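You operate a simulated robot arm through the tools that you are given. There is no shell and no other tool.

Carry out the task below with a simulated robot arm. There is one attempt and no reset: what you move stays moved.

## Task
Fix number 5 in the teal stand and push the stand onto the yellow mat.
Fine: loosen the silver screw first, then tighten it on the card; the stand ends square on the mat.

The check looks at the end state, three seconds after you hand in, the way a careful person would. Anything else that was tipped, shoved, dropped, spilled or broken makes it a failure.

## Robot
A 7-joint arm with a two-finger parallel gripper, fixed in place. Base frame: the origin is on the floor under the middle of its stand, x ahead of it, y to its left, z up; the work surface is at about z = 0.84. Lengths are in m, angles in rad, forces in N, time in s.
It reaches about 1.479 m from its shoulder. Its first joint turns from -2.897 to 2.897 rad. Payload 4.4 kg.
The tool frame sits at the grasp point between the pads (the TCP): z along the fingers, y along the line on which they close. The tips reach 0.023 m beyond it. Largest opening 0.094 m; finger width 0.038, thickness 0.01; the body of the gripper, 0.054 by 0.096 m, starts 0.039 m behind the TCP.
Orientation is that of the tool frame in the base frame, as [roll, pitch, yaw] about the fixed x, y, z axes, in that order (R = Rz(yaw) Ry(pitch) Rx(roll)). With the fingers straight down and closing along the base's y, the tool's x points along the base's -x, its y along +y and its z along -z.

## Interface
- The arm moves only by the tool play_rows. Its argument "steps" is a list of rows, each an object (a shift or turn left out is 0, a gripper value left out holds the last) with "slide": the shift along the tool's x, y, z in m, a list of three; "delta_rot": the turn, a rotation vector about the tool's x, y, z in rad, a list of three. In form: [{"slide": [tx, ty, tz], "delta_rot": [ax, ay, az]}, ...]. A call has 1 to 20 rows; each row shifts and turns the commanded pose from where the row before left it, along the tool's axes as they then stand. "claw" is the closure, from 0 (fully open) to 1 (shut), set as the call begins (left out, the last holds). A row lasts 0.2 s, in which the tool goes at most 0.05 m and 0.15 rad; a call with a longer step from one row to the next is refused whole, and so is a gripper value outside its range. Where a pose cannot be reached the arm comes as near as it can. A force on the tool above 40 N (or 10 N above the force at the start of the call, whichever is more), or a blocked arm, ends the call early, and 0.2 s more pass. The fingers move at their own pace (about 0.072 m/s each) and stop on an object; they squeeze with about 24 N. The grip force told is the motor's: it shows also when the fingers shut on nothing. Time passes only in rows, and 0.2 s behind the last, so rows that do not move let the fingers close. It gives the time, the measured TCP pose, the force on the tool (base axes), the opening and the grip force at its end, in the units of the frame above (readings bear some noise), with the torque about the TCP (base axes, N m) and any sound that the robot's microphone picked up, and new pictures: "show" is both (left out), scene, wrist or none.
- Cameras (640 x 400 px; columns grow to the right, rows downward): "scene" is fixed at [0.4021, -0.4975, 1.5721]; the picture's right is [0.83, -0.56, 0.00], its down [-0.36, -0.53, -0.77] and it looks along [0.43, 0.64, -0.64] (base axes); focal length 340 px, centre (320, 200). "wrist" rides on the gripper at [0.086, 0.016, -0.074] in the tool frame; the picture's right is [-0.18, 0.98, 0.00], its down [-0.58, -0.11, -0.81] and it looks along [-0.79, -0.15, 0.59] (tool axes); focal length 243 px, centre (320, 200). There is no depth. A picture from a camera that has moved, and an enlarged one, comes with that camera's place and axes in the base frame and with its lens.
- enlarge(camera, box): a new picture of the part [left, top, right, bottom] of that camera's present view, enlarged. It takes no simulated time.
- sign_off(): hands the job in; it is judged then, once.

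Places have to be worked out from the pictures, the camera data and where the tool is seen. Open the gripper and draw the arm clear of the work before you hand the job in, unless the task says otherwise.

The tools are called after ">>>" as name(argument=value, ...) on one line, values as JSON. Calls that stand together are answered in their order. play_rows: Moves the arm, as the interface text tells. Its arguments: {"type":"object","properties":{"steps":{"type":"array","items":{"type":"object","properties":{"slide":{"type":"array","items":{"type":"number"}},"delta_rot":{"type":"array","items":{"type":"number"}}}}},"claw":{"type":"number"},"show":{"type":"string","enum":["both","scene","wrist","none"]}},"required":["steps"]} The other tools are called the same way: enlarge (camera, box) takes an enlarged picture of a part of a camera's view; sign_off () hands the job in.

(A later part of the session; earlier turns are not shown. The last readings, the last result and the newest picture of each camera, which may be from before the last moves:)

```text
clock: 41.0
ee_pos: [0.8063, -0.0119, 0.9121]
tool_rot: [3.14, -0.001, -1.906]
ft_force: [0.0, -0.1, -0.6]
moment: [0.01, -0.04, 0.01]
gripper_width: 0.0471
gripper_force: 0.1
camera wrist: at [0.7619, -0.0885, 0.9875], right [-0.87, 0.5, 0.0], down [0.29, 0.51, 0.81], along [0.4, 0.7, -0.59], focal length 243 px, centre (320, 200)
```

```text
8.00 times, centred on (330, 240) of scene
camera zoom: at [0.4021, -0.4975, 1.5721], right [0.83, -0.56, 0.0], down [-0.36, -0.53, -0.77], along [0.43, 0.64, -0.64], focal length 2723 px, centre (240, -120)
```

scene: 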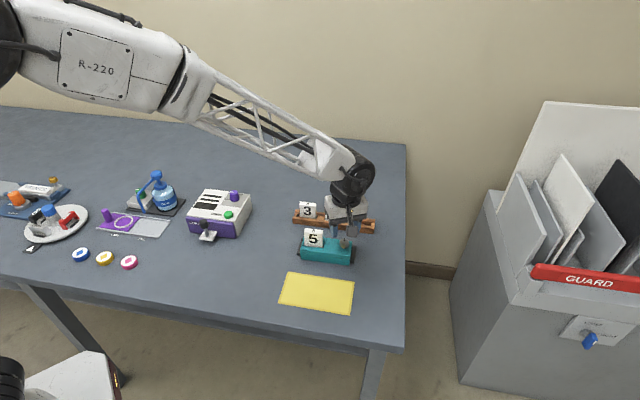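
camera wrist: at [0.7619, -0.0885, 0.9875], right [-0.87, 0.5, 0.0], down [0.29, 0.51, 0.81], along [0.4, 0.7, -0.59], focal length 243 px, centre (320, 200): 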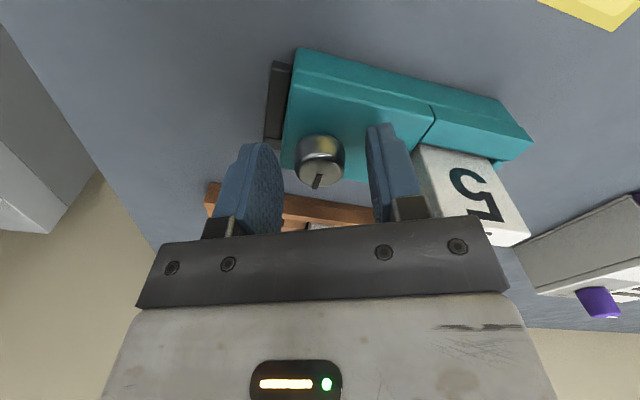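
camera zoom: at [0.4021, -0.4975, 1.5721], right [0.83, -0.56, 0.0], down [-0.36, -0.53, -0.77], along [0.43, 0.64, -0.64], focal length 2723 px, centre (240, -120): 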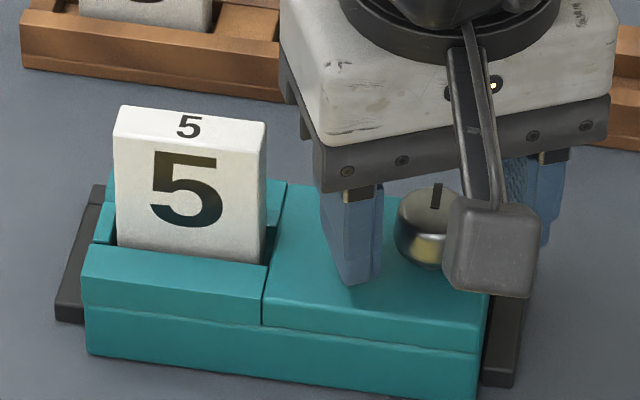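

The knob is now centred between the fingers to within about a millimetre. I close on it and tighten clockwise, 1.0 rad to begin with.

>>> play_rows(steps=[{}, {}, {}], claw=1, show="none")

>>> play_rows(steps=[{"delta_rot": [0, 0, 0.1]}, {"delta_rot": [0, 0, 0.1]}, {"delta_rot": [0, 0, 0.1]}, {"delta_rot": [0, 0, 0.1]}, {"delta_rot": [0, 0, 0.1]}, {"delta_rot": [0, 0, 0.1]}, {"delta_rot": [0, 0, 0.1]}, {"delta_rot": [0, 0, 0.1]}, {"delta_rot": [0, 0, 0.1]}, {"delta_rot": [0, 0, 0.1]}])

>>> enlarge(camera="wrist", box=[220, 80, 420, 240])

>>> enlarge(camera="scene", box=[290, 215, 370, 265])

```text
clock: 41.8
ee_pos: [0.8059, -0.0124, 0.9122]
tool_rot: [-3.141, -0.001, -1.906]
ft_force: [0.8, -0.8, 0.1]
moment: [0.0, -0.03, 0.0]
gripper_width: 0.0257
gripper_force: 24.8
```

```text
clock: 44.0
ee_pos: [0.8065, -0.0122, 0.912]
tool_rot: [3.14, 0.001, -2.907]
ft_force: [-0.1, 5.2, 9.0]
moment: [0.22, -0.24, 0.01]
gripper_width: 0.0259
gripper_force: 24.3
camera wrist: at [0.7186, -0.0163, 0.9862], right [-0.05, 1.0, 0.0], down [0.59, 0.03, 0.81], along [0.81, 0.04, -0.59], focal length 243 px, centre (320, 200)
```

scene: 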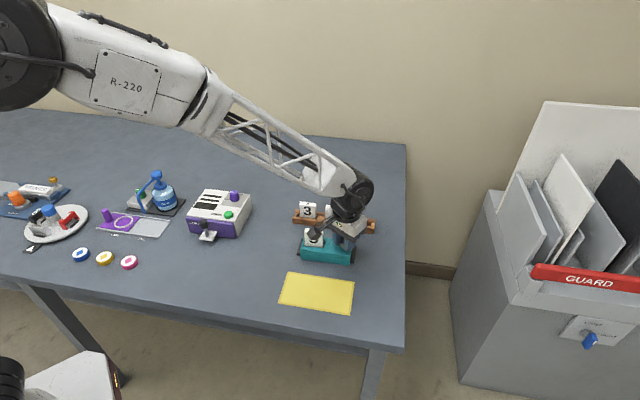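
wrist: 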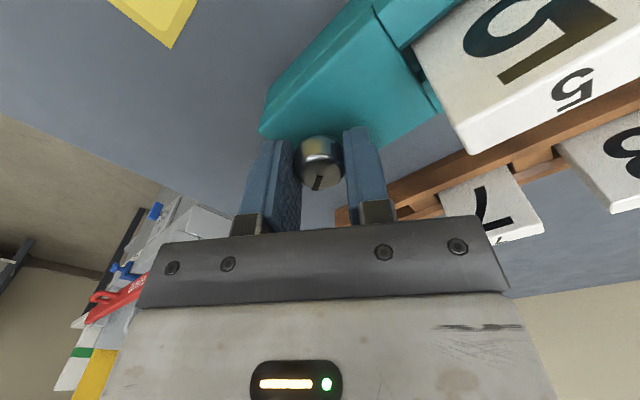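

```text
2.50 times, centred on (320, 160) of wrist
camera zoom: at [0.7186, -0.0163, 0.9862], right [-0.05, 1.0, 0.0], down [0.59, 0.03, 0.81], along [0.81, 0.04, -0.59], focal length 606 px, centre (320, 300)
```

zoom: 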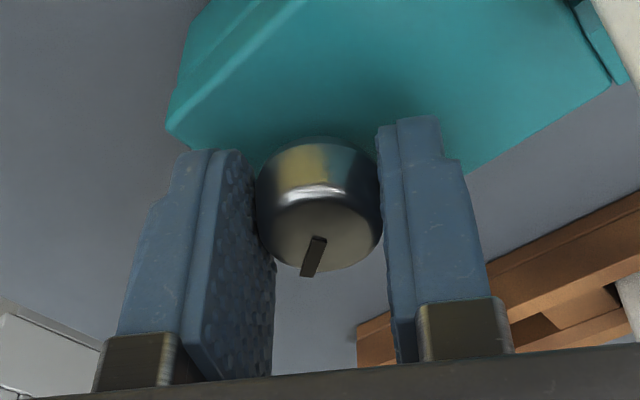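

```text
8.00 times, centred on (330, 240) of scene
camera zoom: at [0.4021, -0.4975, 1.5721], right [0.83, -0.56, 0.0], down [-0.36, -0.53, -0.77], along [0.43, 0.64, -0.64], focal length 2723 px, centre (240, -120)
```

zoom: 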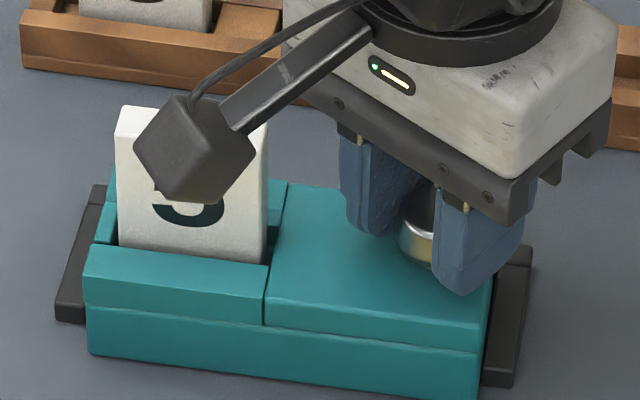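

The knob follows the gripper at low torque and the card is still upright. I continue clockwise 0.5 rad, watching for the clamp to bite.

>>> play_rows(steps=[{"delta_rot": [0, 0, 0.1]}, {"delta_rot": [0, 0, 0.1]}, {"delta_rot": [0, 0, 0.1]}, {"delta_rot": [0, 0, 0.1]}, {"delta_rot": [0, 0, 0.1]}])

>>> enlarge(camera="wrist", box=[220, 80, 420, 240])

>>> enlarge(camera="scene", box=[290, 215, 370, 265])

```text
clock: 45.2
ee_pos: [0.8075, -0.0132, 0.9111]
tool_rot: [-3.14, -0.002, 2.872]
ft_force: [-1.2, 9.3, 1.1]
moment: [0.28, 0.0, 0.0]
gripper_width: 0.0255
gripper_force: 24.4
camera wrist: at [0.7274, 0.0258, 0.9862], right [0.44, 0.9, 0.0], down [0.53, -0.26, 0.81], along [0.73, -0.35, -0.59], focal length 243 px, centre (320, 200)
```

scene: 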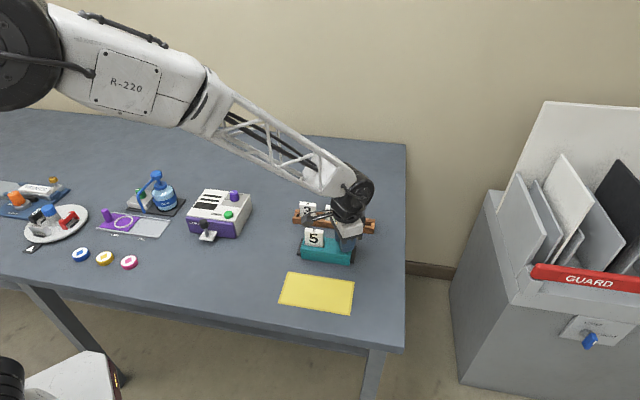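
wrist: 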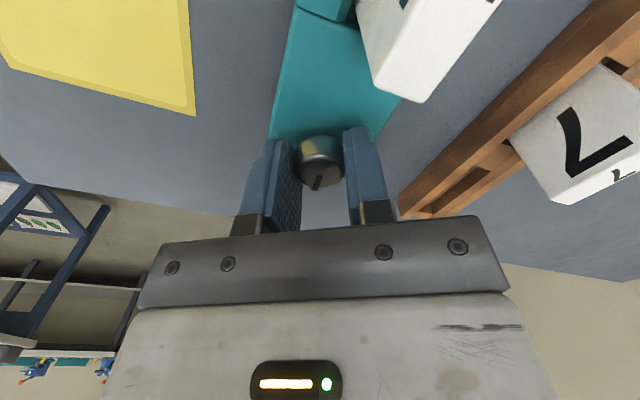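

```text
2.50 times, centred on (320, 160) of wrist
camera zoom: at [0.7274, 0.0258, 0.9862], right [0.44, 0.9, 0.0], down [0.53, -0.26, 0.81], along [0.73, -0.35, -0.59], focal length 606 px, centre (320, 300)
```

zoom: 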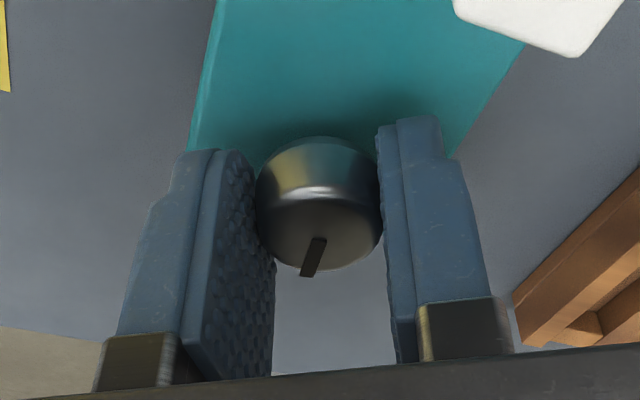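

```text
8.00 times, centred on (330, 240) of scene
camera zoom: at [0.4021, -0.4975, 1.5721], right [0.83, -0.56, 0.0], down [-0.36, -0.53, -0.77], along [0.43, 0.64, -0.64], focal length 2723 px, centre (240, -120)
```

zoom: 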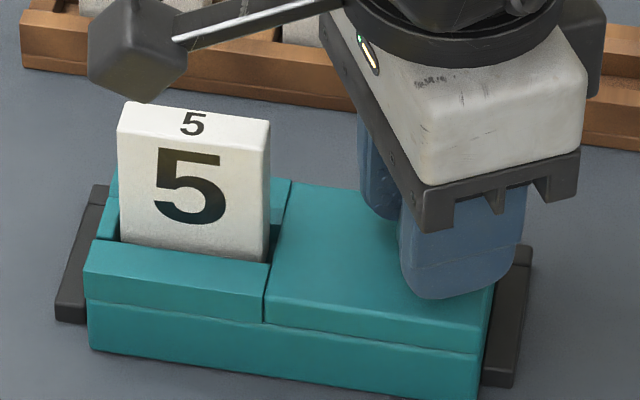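

The knob is still following after 1.5 rad, with its mark nearly back along the stand. I continue another 0.3 rad.

>>> play_rows(steps=[{"delta_rot": [0, 0, 0.1]}, {"delta_rot": [0, 0, 0.1]}, {"delta_rot": [0, 0, 0.1]}])

>>> enlarge(camera="wrist", box=[220, 80, 420, 240])

>>> enlarge(camera="scene", box=[290, 215, 370, 265])

```text
clock: 46.0
ee_pos: [0.8068, -0.0134, 0.9105]
tool_rot: [-3.14, -0.002, 2.574]
ft_force: [-1.6, 2.1, 0.5]
moment: [0.02, -0.03, 0.11]
gripper_width: 0.0257
gripper_force: 24.0
camera wrist: at [0.7421, 0.0473, 0.986], right [0.68, 0.73, 0.0], down [0.43, -0.4, 0.81], along [0.59, -0.55, -0.59], focal length 243 px, centre (320, 200)
```

scene: 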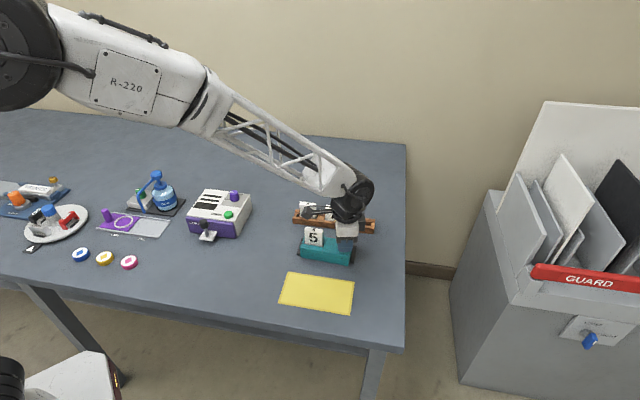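
wrist: 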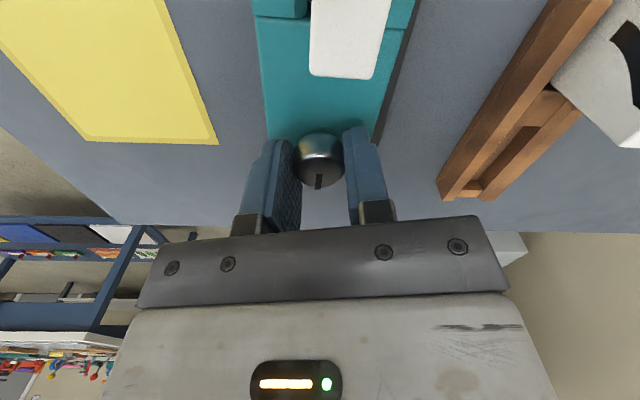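

```text
2.50 times, centred on (320, 160) of wrist
camera zoom: at [0.7421, 0.0473, 0.986], right [0.68, 0.73, 0.0], down [0.43, -0.4, 0.81], along [0.59, -0.55, -0.59], focal length 606 px, centre (320, 300)
```

zoom: 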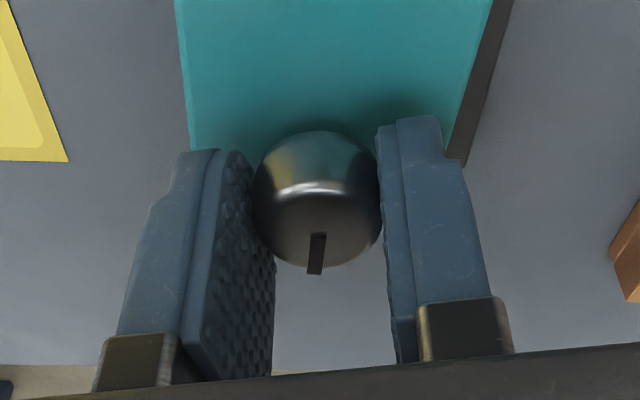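

```text
8.00 times, centred on (330, 240) of scene
camera zoom: at [0.4021, -0.4975, 1.5721], right [0.83, -0.56, 0.0], down [-0.36, -0.53, -0.77], along [0.43, 0.64, -0.64], focal length 2723 px, centre (240, -120)
```

zoom: 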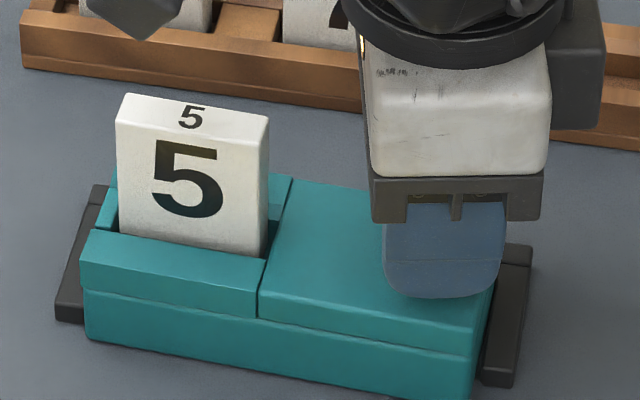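

The mark has started slipping relative to the pads and the stand has swung back toward its fence, so the screw is biting. I give it a bit more clockwise turn to make sure it's tight.

>>> play_rows(steps=[{"delta_rot": [0, 0, 0.07]}, {"delta_rot": [0, 0, 0.07]}, {"delta_rot": [0, 0, 0.07]}])

>>> enlarge(camera="wrist", box=[220, 80, 420, 240])

>>> enlarge(camera="scene", box=[290, 215, 370, 265])

```text
clock: 46.8
ee_pos: [0.8075, -0.0114, 0.9112]
tool_rot: [-3.141, 0.0, 2.365]
ft_force: [-1.9, -4.1, 0.3]
moment: [-0.1, 0.04, 0.27]
gripper_width: 0.0257
gripper_force: 23.6
camera wrist: at [0.756, 0.0603, 0.9861], right [0.82, 0.57, 0.0], down [0.34, -0.48, 0.81], along [0.46, -0.66, -0.59], focal length 243 px, centre (320, 200)
```

scene: 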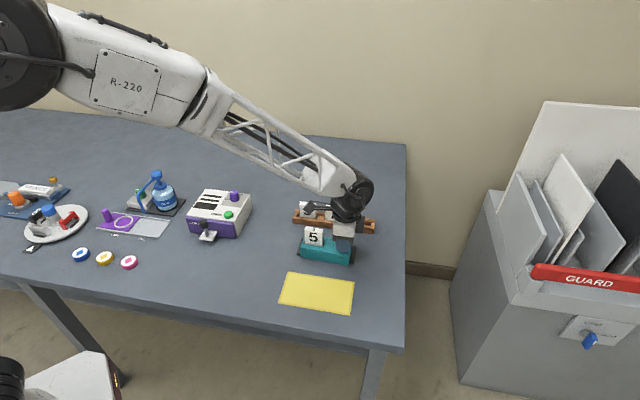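
wrist: 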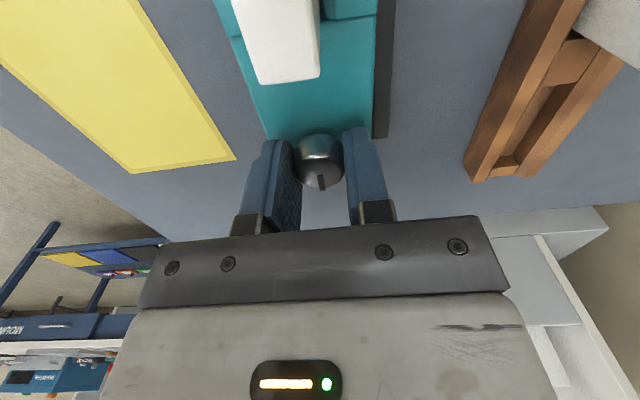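

```text
2.50 times, centred on (320, 160) of wrist
camera zoom: at [0.756, 0.0603, 0.9861], right [0.82, 0.57, 0.0], down [0.34, -0.48, 0.81], along [0.46, -0.66, -0.59], focal length 606 px, centre (320, 300)
```

zoom: 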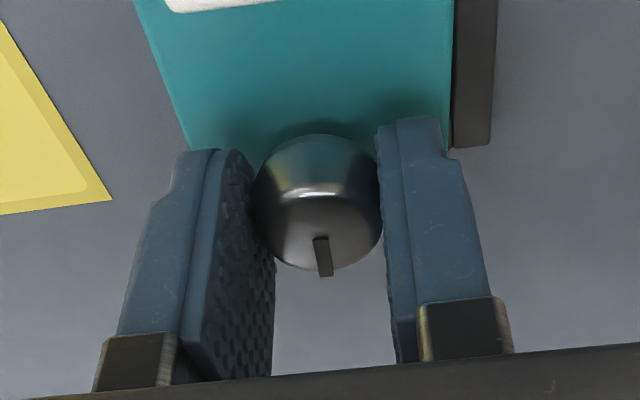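

```text
8.00 times, centred on (330, 240) of scene
camera zoom: at [0.4021, -0.4975, 1.5721], right [0.83, -0.56, 0.0], down [-0.36, -0.53, -0.77], along [0.43, 0.64, -0.64], focal length 2723 px, centre (240, -120)
```

zoom: 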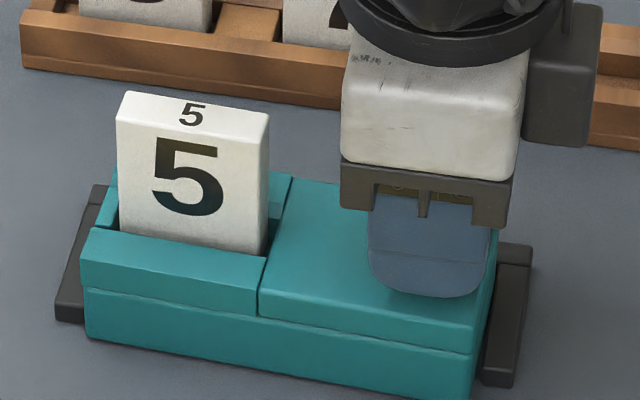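

The knob's mark is back along the stand, with 0.27 N·m of torque and pad slip at the stop. I open partway, rise, and inspect how the card sits in the jaws.

>>> play_rows(steps=[{}, {}, {}], claw=0.4, show="none")

>>> play_rows(steps=[{"slide": [0, 0, -0.03]}, {"slide": [0, 0, -0.04]}, {"slide": [0.03, 0, -0.03]}, {"slide": [0.045, 0, 0]}, {"slide": [0.045, 0, 0]}, {"slide": [0.04, 0, 0]}, {}])

>>> enlarge(camera="scene", box=[298, 226, 338, 251])

>>> enlarge(camera="scene", box=[290, 220, 370, 270])

>>> enlarge(camera="wrist", box=[250, 60, 410, 230])

```text
clock: 47.6
ee_pos: [0.8075, -0.012, 0.9107]
tool_rot: [-3.141, 0.001, 2.366]
ft_force: [0.4, -1.0, -0.9]
moment: [-0.03, -0.03, 0.0]
gripper_width: 0.0563
gripper_force: 0.0
```

```text
clock: 49.2
ee_pos: [0.6894, 0.0991, 1.0107]
tool_rot: [-3.141, 0.002, 2.367]
ft_force: [1.1, 0.5, 0.4]
moment: [-0.01, -0.04, -0.01]
gripper_width: 0.0565
gripper_force: 0.1
camera wrist: at [0.6392, 0.1725, 1.0856], right [0.82, 0.57, 0.0], down [0.34, -0.48, 0.81], along [0.46, -0.66, -0.59], focal length 243 px, centre (320, 200)
```

scene: 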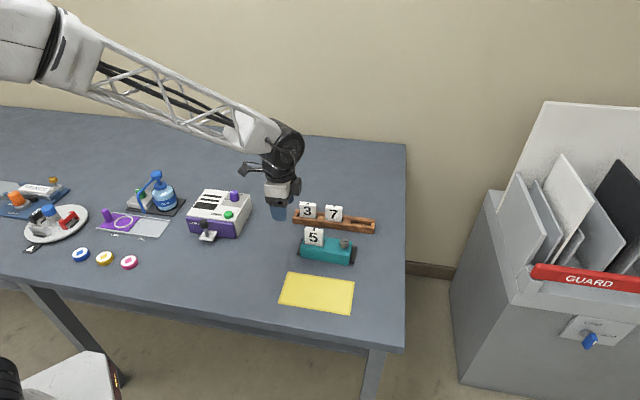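
wrist: 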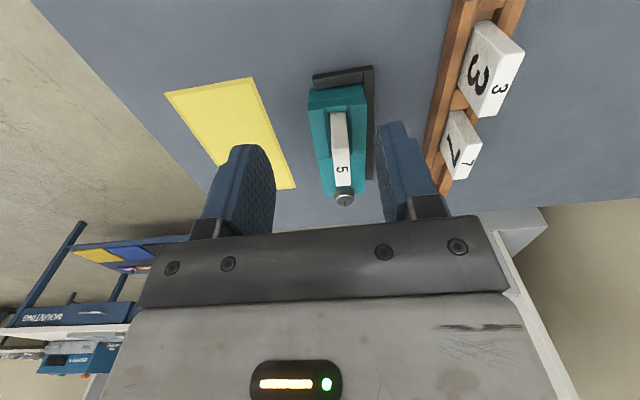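

```text
16.00 times, centred on (318, 238) of scene
camera zoom: at [0.4021, -0.4975, 1.5721], right [0.83, -0.56, 0.0], down [-0.36, -0.53, -0.77], along [0.43, 0.64, -0.64], focal length 5447 px, centre (352, -416)
```

zoom: 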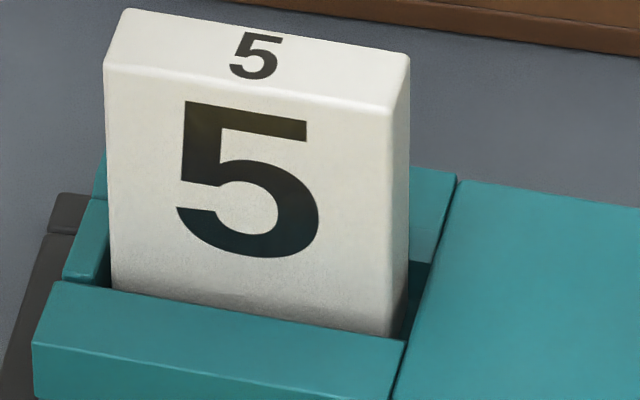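

```text
8.00 times, centred on (330, 245) of scene
camera zoom: at [0.4021, -0.4975, 1.5721], right [0.83, -0.56, 0.0], down [-0.36, -0.53, -0.77], along [0.43, 0.64, -0.64], focal length 2723 px, centre (240, -160)
```

zoom: 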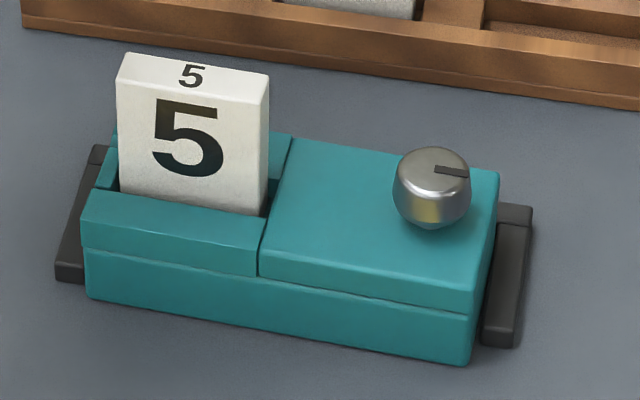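

```text
2.35 times, centred on (330, 145) of wrist
camera zoom: at [0.6392, 0.1725, 1.0856], right [0.82, 0.57, 0.0], down [0.34, -0.48, 0.81], along [0.46, -0.66, -0.59], focal length 571 px, centre (296, 329)
```

zoom: 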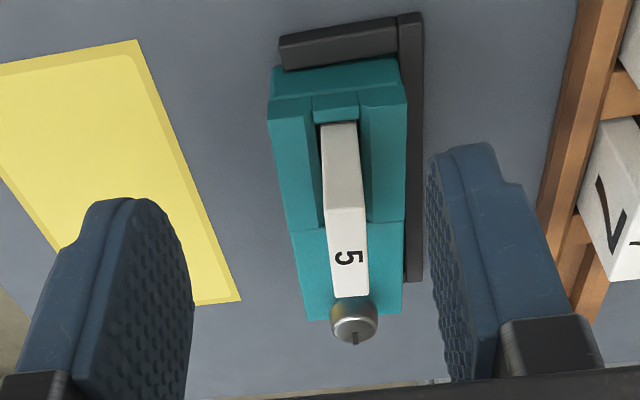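

The mark is back at its starting direction. I'll zoom in on the knob and on the card-to-jaw gaps to judge the clamping.

>>> enlarge(camera="scene", box=[332, 234, 364, 254])

>>> enlarge(camera="wrist", box=[300, 75, 370, 145])

>>> enlarge(camera="scene", box=[300, 236, 332, 256])

```text
16.00 times, centred on (348, 244) of scene
camera zoom: at [0.4021, -0.4975, 1.5721], right [0.83, -0.56, 0.0], down [-0.36, -0.53, -0.77], along [0.43, 0.64, -0.64], focal length 5447 px, centre (-128, -504)
```

zoom: 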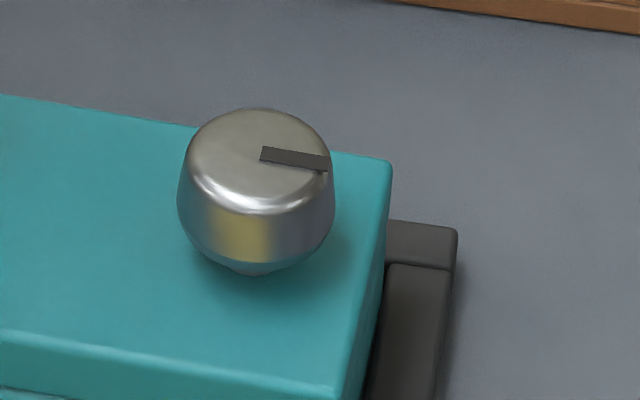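

```text
5.71 times, centred on (335, 110) of wrist
camera zoom: at [0.6392, 0.1725, 1.0856], right [0.82, 0.57, 0.0], down [0.34, -0.48, 0.81], along [0.46, -0.66, -0.59], focal length 1386 px, centre (234, 714)
```

zoom: 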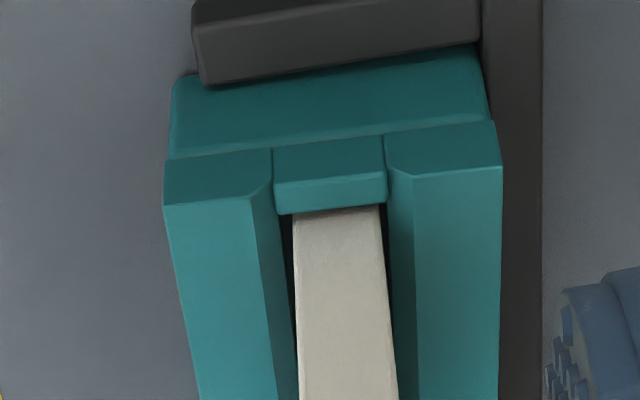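

```text
16.00 times, centred on (316, 246) of scene
camera zoom: at [0.4021, -0.4975, 1.5721], right [0.83, -0.56, 0.0], down [-0.36, -0.53, -0.77], along [0.43, 0.64, -0.64], focal length 5447 px, centre (384, -536)
```

zoom: 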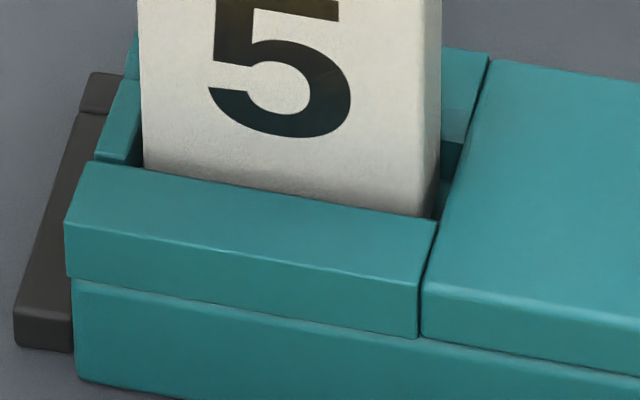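

The screw is back at its tight stop and the card stands upright between the jaws. Next I'll move the stand by straddling the right block, clear of the card, with yaw matched to the mat. First I move over it with open fingers.

>>> play_rows(steps=[{"delta_rot": [0, 0, 0.0116]}, {"slide": [-0.0365, 0.00125, 0]}, {"slide": [-0.0365, 0.00125, 0]}, {"slide": [-0.0365, 0.00125, 0]}, {"slide": [-0.0365, 0.00125, 0]}, {"slide": [0, 0, 0.03]}, {"slide": [0, 0, 0.03]}, {}], claw=0)

>>> enlarge(camera="wrist", box=[180, 0, 460, 240])

>>> enlarge(camera="scene", box=[270, 265, 366, 325])

>>> enlarge(camera="scene", box=[290, 215, 370, 265])

```text
clock: 51.0
ee_pos: [0.7984, -0.0006, 0.9513]
tool_rot: [-3.141, 0.001, 2.353]
ft_force: [-0.3, -0.3, -0.1]
moment: [-0.02, -0.03, -0.03]
gripper_width: 0.0939
gripper_force: 0.1
camera wrist: at [0.748, 0.073, 1.0269], right [0.83, 0.56, 0.0], down [0.33, -0.49, 0.81], along [0.45, -0.67, -0.59], focal length 243 px, centre (320, 200)
```

scene: 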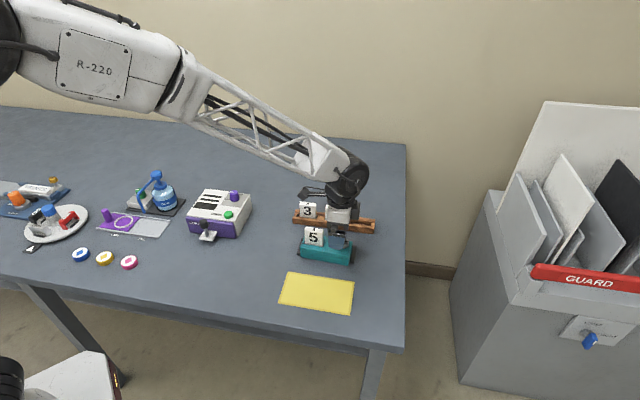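
wrist: 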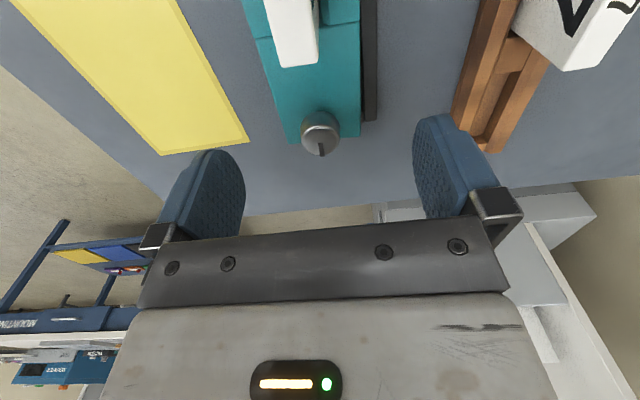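

```text
1.67 times, centred on (320, 120) of wrist
camera zoom: at [0.748, 0.073, 1.0269], right [0.83, 0.56, 0.0], down [0.33, -0.49, 0.81], along [0.45, -0.67, -0.59], focal length 404 px, centre (320, 333)
```

zoom: 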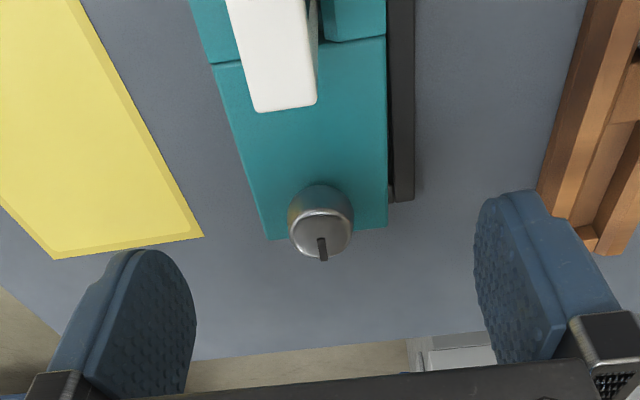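

```text
6.67 times, centred on (318, 295) of scene
camera zoom: at [0.4021, -0.4975, 1.5721], right [0.83, -0.56, 0.0], down [-0.36, -0.53, -0.77], along [0.43, 0.64, -0.64], focal length 2270 px, centre (333, -433)
```

zoom: 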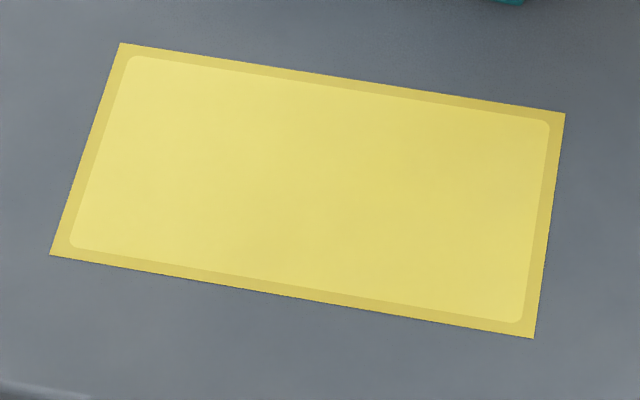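

```text
8.00 times, centred on (330, 240) of scene
camera zoom: at [0.4021, -0.4975, 1.5721], right [0.83, -0.56, 0.0], down [-0.36, -0.53, -0.77], along [0.43, 0.64, -0.64], focal length 2723 px, centre (240, -120)
```

zoom: 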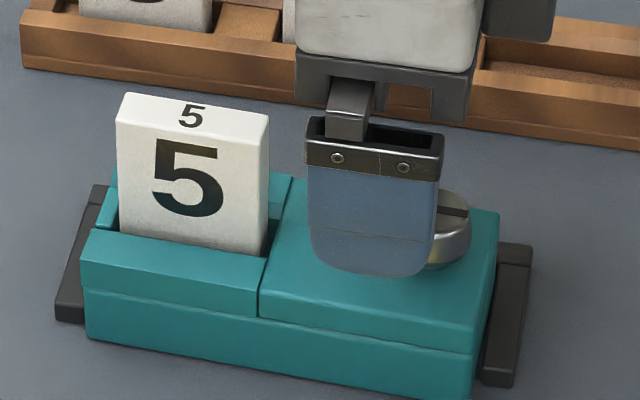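

The mat measures 180 × 100 mm at -45°, and the tool yaw now matches it. The stand is centred between the open fingers to within 2 mm, so I lower beside the right block and close.

>>> play_rows(steps=[{"slide": [0, -0.0015, 0.02]}, {"slide": [0, 0, 0.02]}, {"slide": [0, 0, 0.019]}, {}], show="none")

>>> enlarge(camera="scene", box=[290, 215, 370, 265])

>>> enlarge(camera="wrist", box=[160, 0, 480, 240])

```text
clock: 52.0
ee_pos: [0.798, -0.0019, 0.8926]
tool_rot: [-3.14, 0.0, 2.354]
ft_force: [0.7, -0.9, 0.6]
moment: [0.0, 0.02, -0.04]
gripper_width: 0.0939
gripper_force: 0.1
```

```text
8.00 times, centred on (330, 240) of scene
camera zoom: at [0.4021, -0.4975, 1.5721], right [0.83, -0.56, 0.0], down [-0.36, -0.53, -0.77], along [0.43, 0.64, -0.64], focal length 2723 px, centre (240, -120)
```

zoom: 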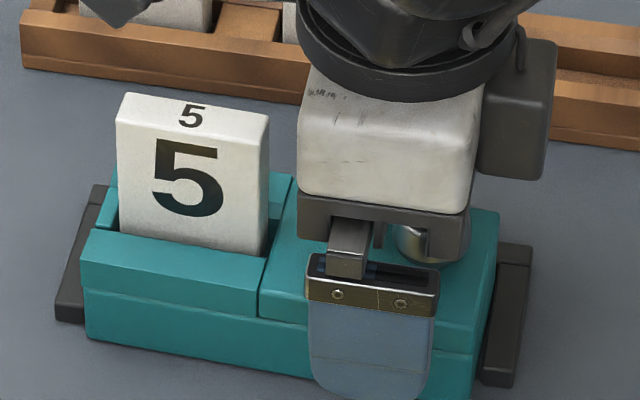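

```text
1.67 times, centred on (320, 120) of wrist
camera zoom: at [0.7484, 0.0711, 0.9676], right [0.83, 0.56, 0.0], down [0.33, -0.49, 0.81], along [0.45, -0.67, -0.59], focal length 404 px, centre (320, 333)
```

zoom: 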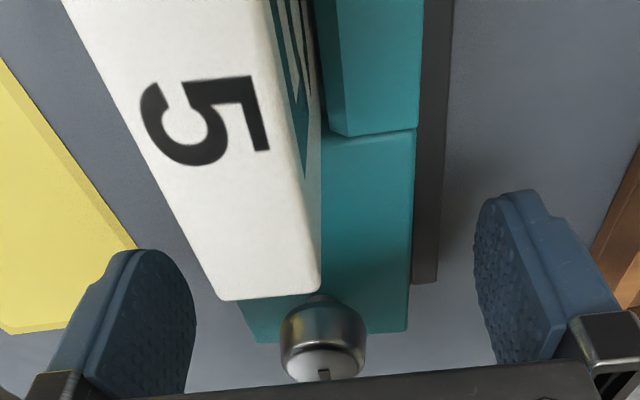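

The fingers straddle the right block and the gripper body is clear of both the card and the knob. I close on the stand body.

>>> play_rows(steps=[{}, {}, {}, {}], claw=1)

>>> enlarge(camera="scene", box=[290, 215, 370, 265])

```text
clock: 53.0
ee_pos: [0.7987, -0.0026, 0.8936]
tool_rot: [3.141, 0.0, 2.354]
ft_force: [0.4, -0.5, 0.4]
moment: [-0.06, -0.05, -0.03]
gripper_width: 0.0558
gripper_force: 23.5
camera wrist: at [0.7484, 0.0712, 0.9678], right [0.83, 0.56, 0.0], down [0.33, -0.49, 0.81], along [0.45, -0.67, -0.59], focal length 243 px, centre (320, 200)
```

scene: 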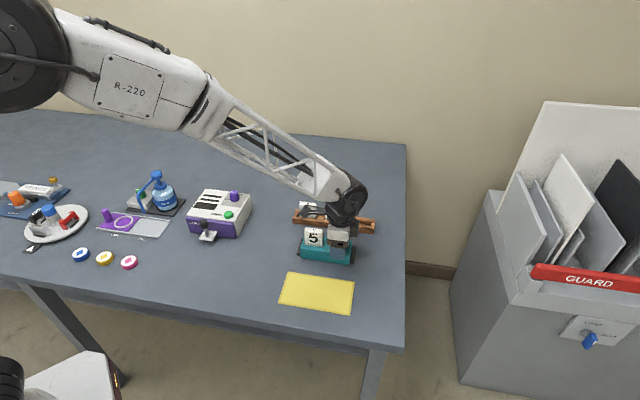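
wrist: 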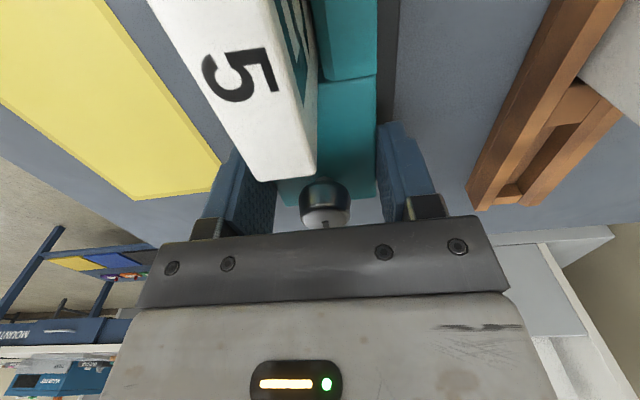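

```text
8.00 times, centred on (330, 240) of scene
camera zoom: at [0.4021, -0.4975, 1.5721], right [0.83, -0.56, 0.0], down [-0.36, -0.53, -0.77], along [0.43, 0.64, -0.64], focal length 2723 px, centre (240, -120)
```

zoom: 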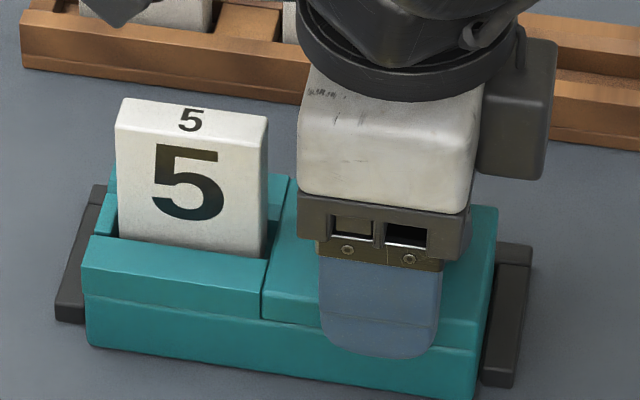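

The stand is squared to the mat's angle and gripped at 55.8 mm. I now push it smoothly toward the mat, perpendicular to the mat's long edge, doing the first half and then checking.

>>> play_rows(steps=[{"slide": [0, -0.003, 0]}, {"slide": [0, -0.006, 0]}, {"slide": [0, -0.008, 0]}, {"slide": [0, -0.008, 0]}, {"slide": [0, -0.008, 0]}, {"slide": [0, -0.008, 0]}, {"slide": [0, -0.008, 0]}, {"slide": [0, -0.008, 0]}, {"slide": [0, -0.005, 0]}, {"slide": [0, -0.003, 0]}])

>>> enlarge(camera="scene", box=[270, 225, 382, 325])

```text
clock: 55.2
ee_pos: [0.7509, -0.0483, 0.8912]
tool_rot: [-3.141, 0.0, 2.355]
ft_force: [4.4, 5.9, 16.9]
moment: [0.33, -0.01, -0.18]
gripper_width: 0.0556
gripper_force: 23.8
camera wrist: at [0.702, 0.0253, 0.9665], right [0.83, 0.56, 0.0], down [0.33, -0.49, 0.81], along [0.45, -0.67, -0.59], focal length 243 px, centre (320, 200)
```

scene: 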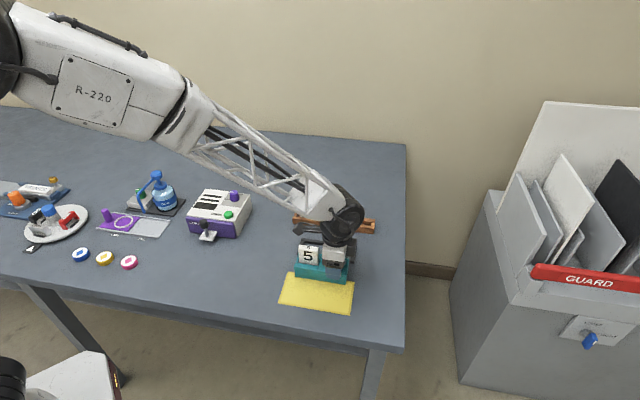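
wrist: 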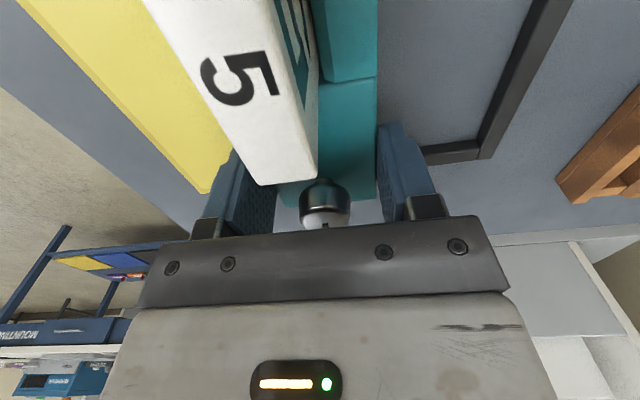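

```text
4.00 times, centred on (326, 275) of scene
camera zoom: at [0.4021, -0.4975, 1.5721], right [0.83, -0.56, 0.0], down [-0.36, -0.53, -0.77], along [0.43, 0.64, -0.64], focal length 1362 px, centre (296, -100)
```

zoom: 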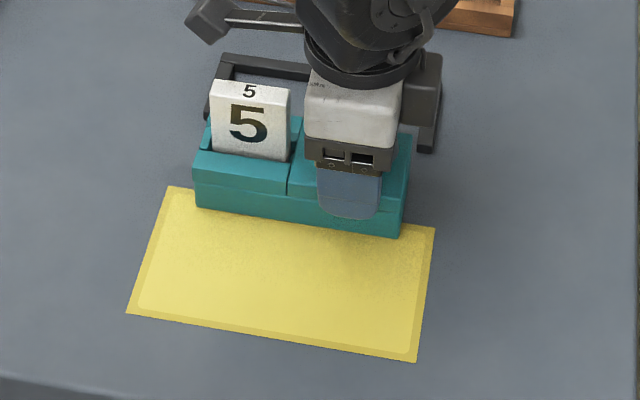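

The fence stayed put and the stand is sliding squarely onto the mat, with about 17 N upward on the tool. I ease up 1 mm and push most of the remaining distance.

>>> play_rows(steps=[{"slide": [0, 0, -0.001]}, {"slide": [0, -0.004, 0]}, {"slide": [0, -0.007, 0]}, {"slide": [0, -0.008, 0]}, {"slide": [0, -0.008, 0]}, {"slide": [0, -0.008, 0]}, {"slide": [0, -0.008, 0]}, {"slide": [0, -0.008, 0]}, {"slide": [0, -0.005, 0]}, {"slide": [0, -0.003, 0]}, {}])

>>> enlarge(camera="scene", box=[270, 245, 366, 325])

```text
clock: 57.6
ee_pos: [0.7088, -0.089, 0.8937]
tool_rot: [3.141, -0.001, 2.352]
ft_force: [0.5, 0.4, -0.2]
moment: [-0.1, -0.13, 0.03]
gripper_width: 0.0556
gripper_force: 24.1
camera wrist: at [0.6597, -0.0162, 0.9684], right [0.83, 0.56, 0.0], down [0.33, -0.49, 0.81], along [0.45, -0.67, -0.59], focal length 243 px, centre (320, 200)
```

scene: 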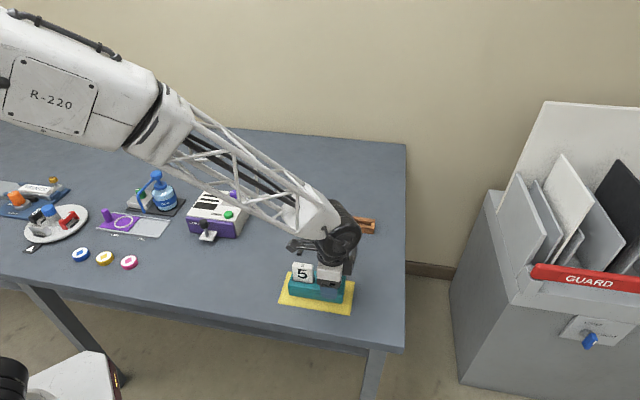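
wrist: 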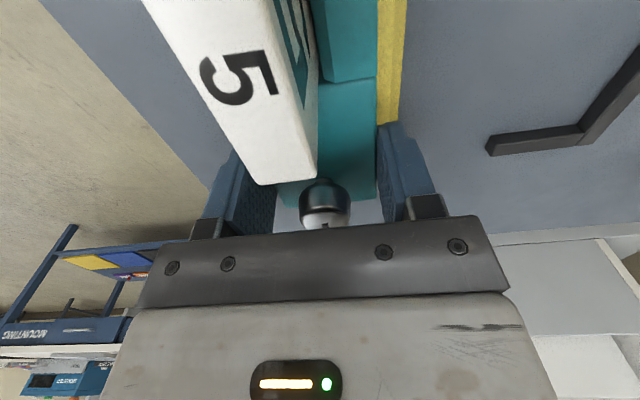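

```text
5.00 times, centred on (318, 285) of scene
camera zoom: at [0.4021, -0.4975, 1.5721], right [0.83, -0.56, 0.0], down [-0.36, -0.53, -0.77], along [0.43, 0.64, -0.64], focal length 1702 px, centre (330, -225)
```

zoom: 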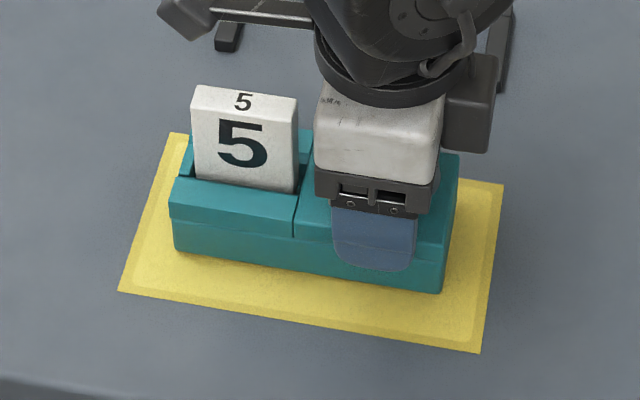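

The stand is on the mat with about 6–7 mm still to go toward the front. I'll zoom on the corners to check squareness before the final nudge.

>>> enlarge(camera="scene", box=[276, 268, 324, 298])

>>> enlarge(camera="scene", box=[312, 280, 360, 310])

```text
13.33 times, centred on (300, 283) of scene
camera zoom: at [0.4021, -0.4975, 1.5721], right [0.83, -0.56, 0.0], down [-0.36, -0.53, -0.77], along [0.43, 0.64, -0.64], focal length 4539 px, centre (587, -907)
```

zoom: 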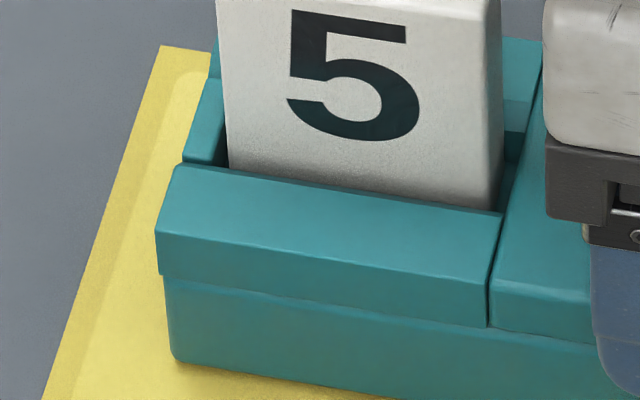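

```text
13.33 times, centred on (336, 295) of scene
camera zoom: at [0.4021, -0.4975, 1.5721], right [0.83, -0.56, 0.0], down [-0.36, -0.53, -0.77], along [0.43, 0.64, -0.64], focal length 4539 px, centre (107, -1067)
```

zoom: 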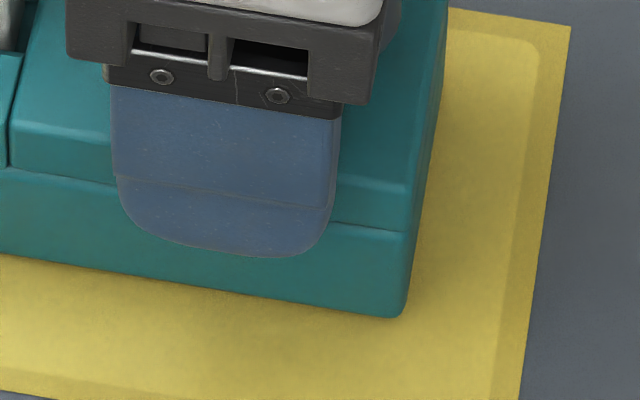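

The stand is within about 0.3° of the mat and centred lengthwise to about 1 mm. I nudge the last 6 mm forward with a tiny trim.

>>> play_rows(steps=[{"slide": [-0.0008, -0.003, 0], "delta_rot": [0, 0, 0.003]}, {"slide": [0, -0.003, 0]}, {}], show="none")

>>> enlarge(camera="scene", box=[270, 250, 366, 325])

>>> enlarge(camera="scene", box=[276, 278, 324, 308])

>>> enlarge(camera="scene", box=[312, 290, 360, 320])

```text
clock: 58.4
ee_pos: [0.7068, -0.0944, 0.8936]
tool_rot: [3.141, 0.0, 2.351]
ft_force: [-0.4, -0.6, -0.2]
moment: [-0.12, -0.1, 0.01]
gripper_width: 0.0556
gripper_force: 24.1
```

```text
5.33 times, centred on (318, 288) of scene
camera zoom: at [0.4021, -0.4975, 1.5721], right [0.83, -0.56, 0.0], down [-0.36, -0.53, -0.77], along [0.43, 0.64, -0.64], focal length 1816 px, centre (331, -267)
```

zoom: 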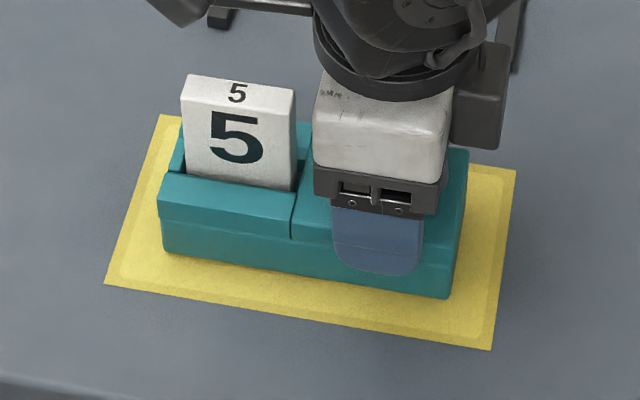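

```text
13.33 times, centred on (300, 293) of scene
camera zoom: at [0.4021, -0.4975, 1.5721], right [0.83, -0.56, 0.0], down [-0.36, -0.53, -0.77], along [0.43, 0.64, -0.64], focal length 4539 px, centre (587, -1040)
```

zoom: 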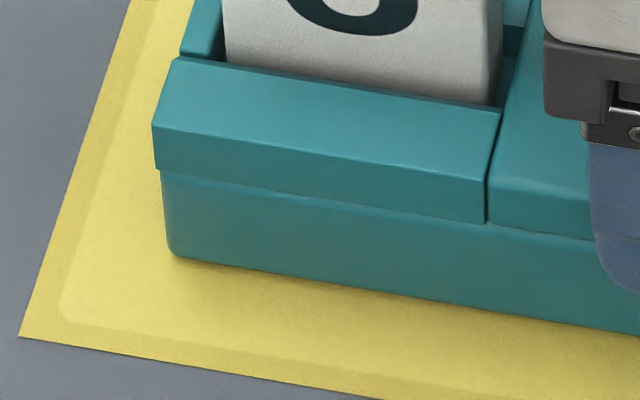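

```text
13.33 times, centred on (336, 305) of scene
camera zoom: at [0.4021, -0.4975, 1.5721], right [0.83, -0.56, 0.0], down [-0.36, -0.53, -0.77], along [0.43, 0.64, -0.64], focal length 4539 px, centre (107, -1200)
```

zoom: 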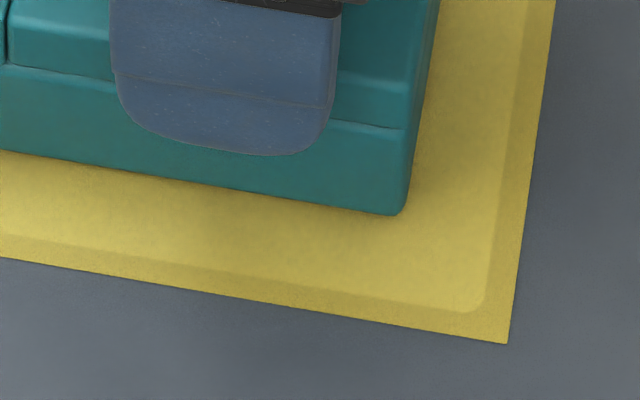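

The margins are even (about 22 mm front, ends equal) and the edges are parallel to within about 0.2°. I open the fingers and lift straight up.

>>> play_rows(steps=[{}, {}, {}, {}], claw=0, show="none")

>>> play_rows(steps=[{"slide": [0, 0, -0.02]}, {"slide": [0, 0, -0.03]}, {"slide": [0, 0, -0.04]}, {"slide": [0, 0, -0.04]}, {"slide": [0, 0, -0.04]}, {"slide": [0, 0, -0.04]}, {}])

>>> enlarge(camera="scene", box=[270, 250, 366, 325])

>>> enlarge(camera="wrist", box=[200, 0, 440, 230])

```text
clock: 59.4
ee_pos: [0.7065, -0.0937, 0.8933]
tool_rot: [3.141, 0.0, 2.352]
ft_force: [-0.1, 0.4, -0.5]
moment: [-0.01, -0.01, 0.02]
gripper_width: 0.0941
gripper_force: 0.1
```

```text
clock: 61.0
ee_pos: [0.7086, -0.0929, 1.1036]
tool_rot: [-3.14, 0.0, 2.353]
ft_force: [-0.5, -0.4, -0.1]
moment: [0.02, 0.02, -0.01]
gripper_width: 0.094
gripper_force: 0.0
camera wrist: at [0.6582, -0.0197, 1.179], right [0.83, 0.56, 0.0], down [0.33, -0.49, 0.81], along [0.45, -0.67, -0.59], focal length 243 px, centre (320, 200)
```

scene: 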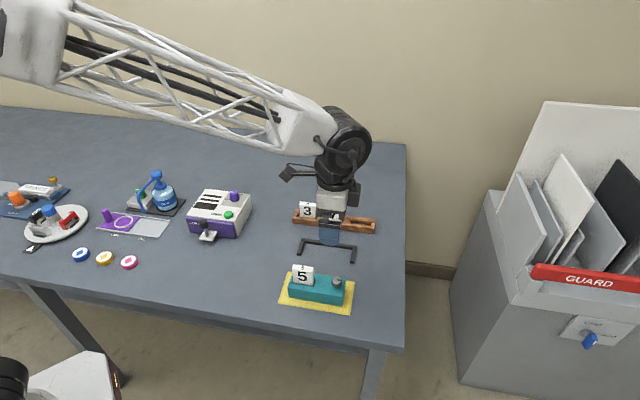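
wrist: 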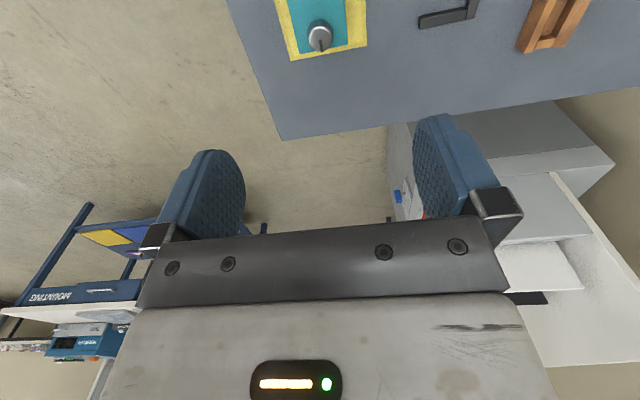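

```text
5.33 times, centred on (318, 288) of scene
camera zoom: at [0.4021, -0.4975, 1.5721], right [0.83, -0.56, 0.0], down [-0.36, -0.53, -0.77], along [0.43, 0.64, -0.64], focal length 1816 px, centre (331, -267)
```

zoom: 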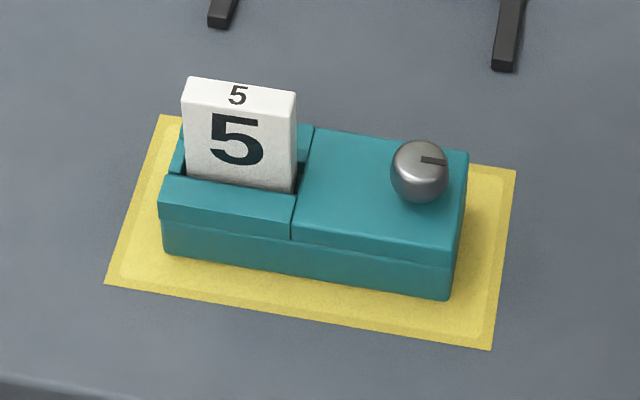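

```text
1.74 times, centred on (320, 115) of wrist
camera zoom: at [0.6582, -0.0197, 1.179], right [0.83, 0.56, 0.0], down [0.33, -0.49, 0.81], along [0.45, -0.67, -0.59], focal length 422 px, centre (320, 348)
```

zoom: 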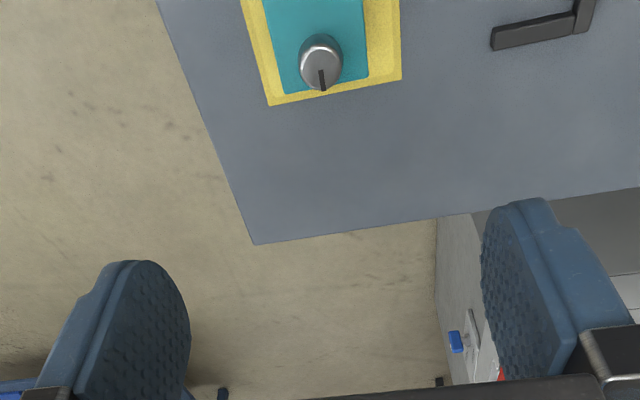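

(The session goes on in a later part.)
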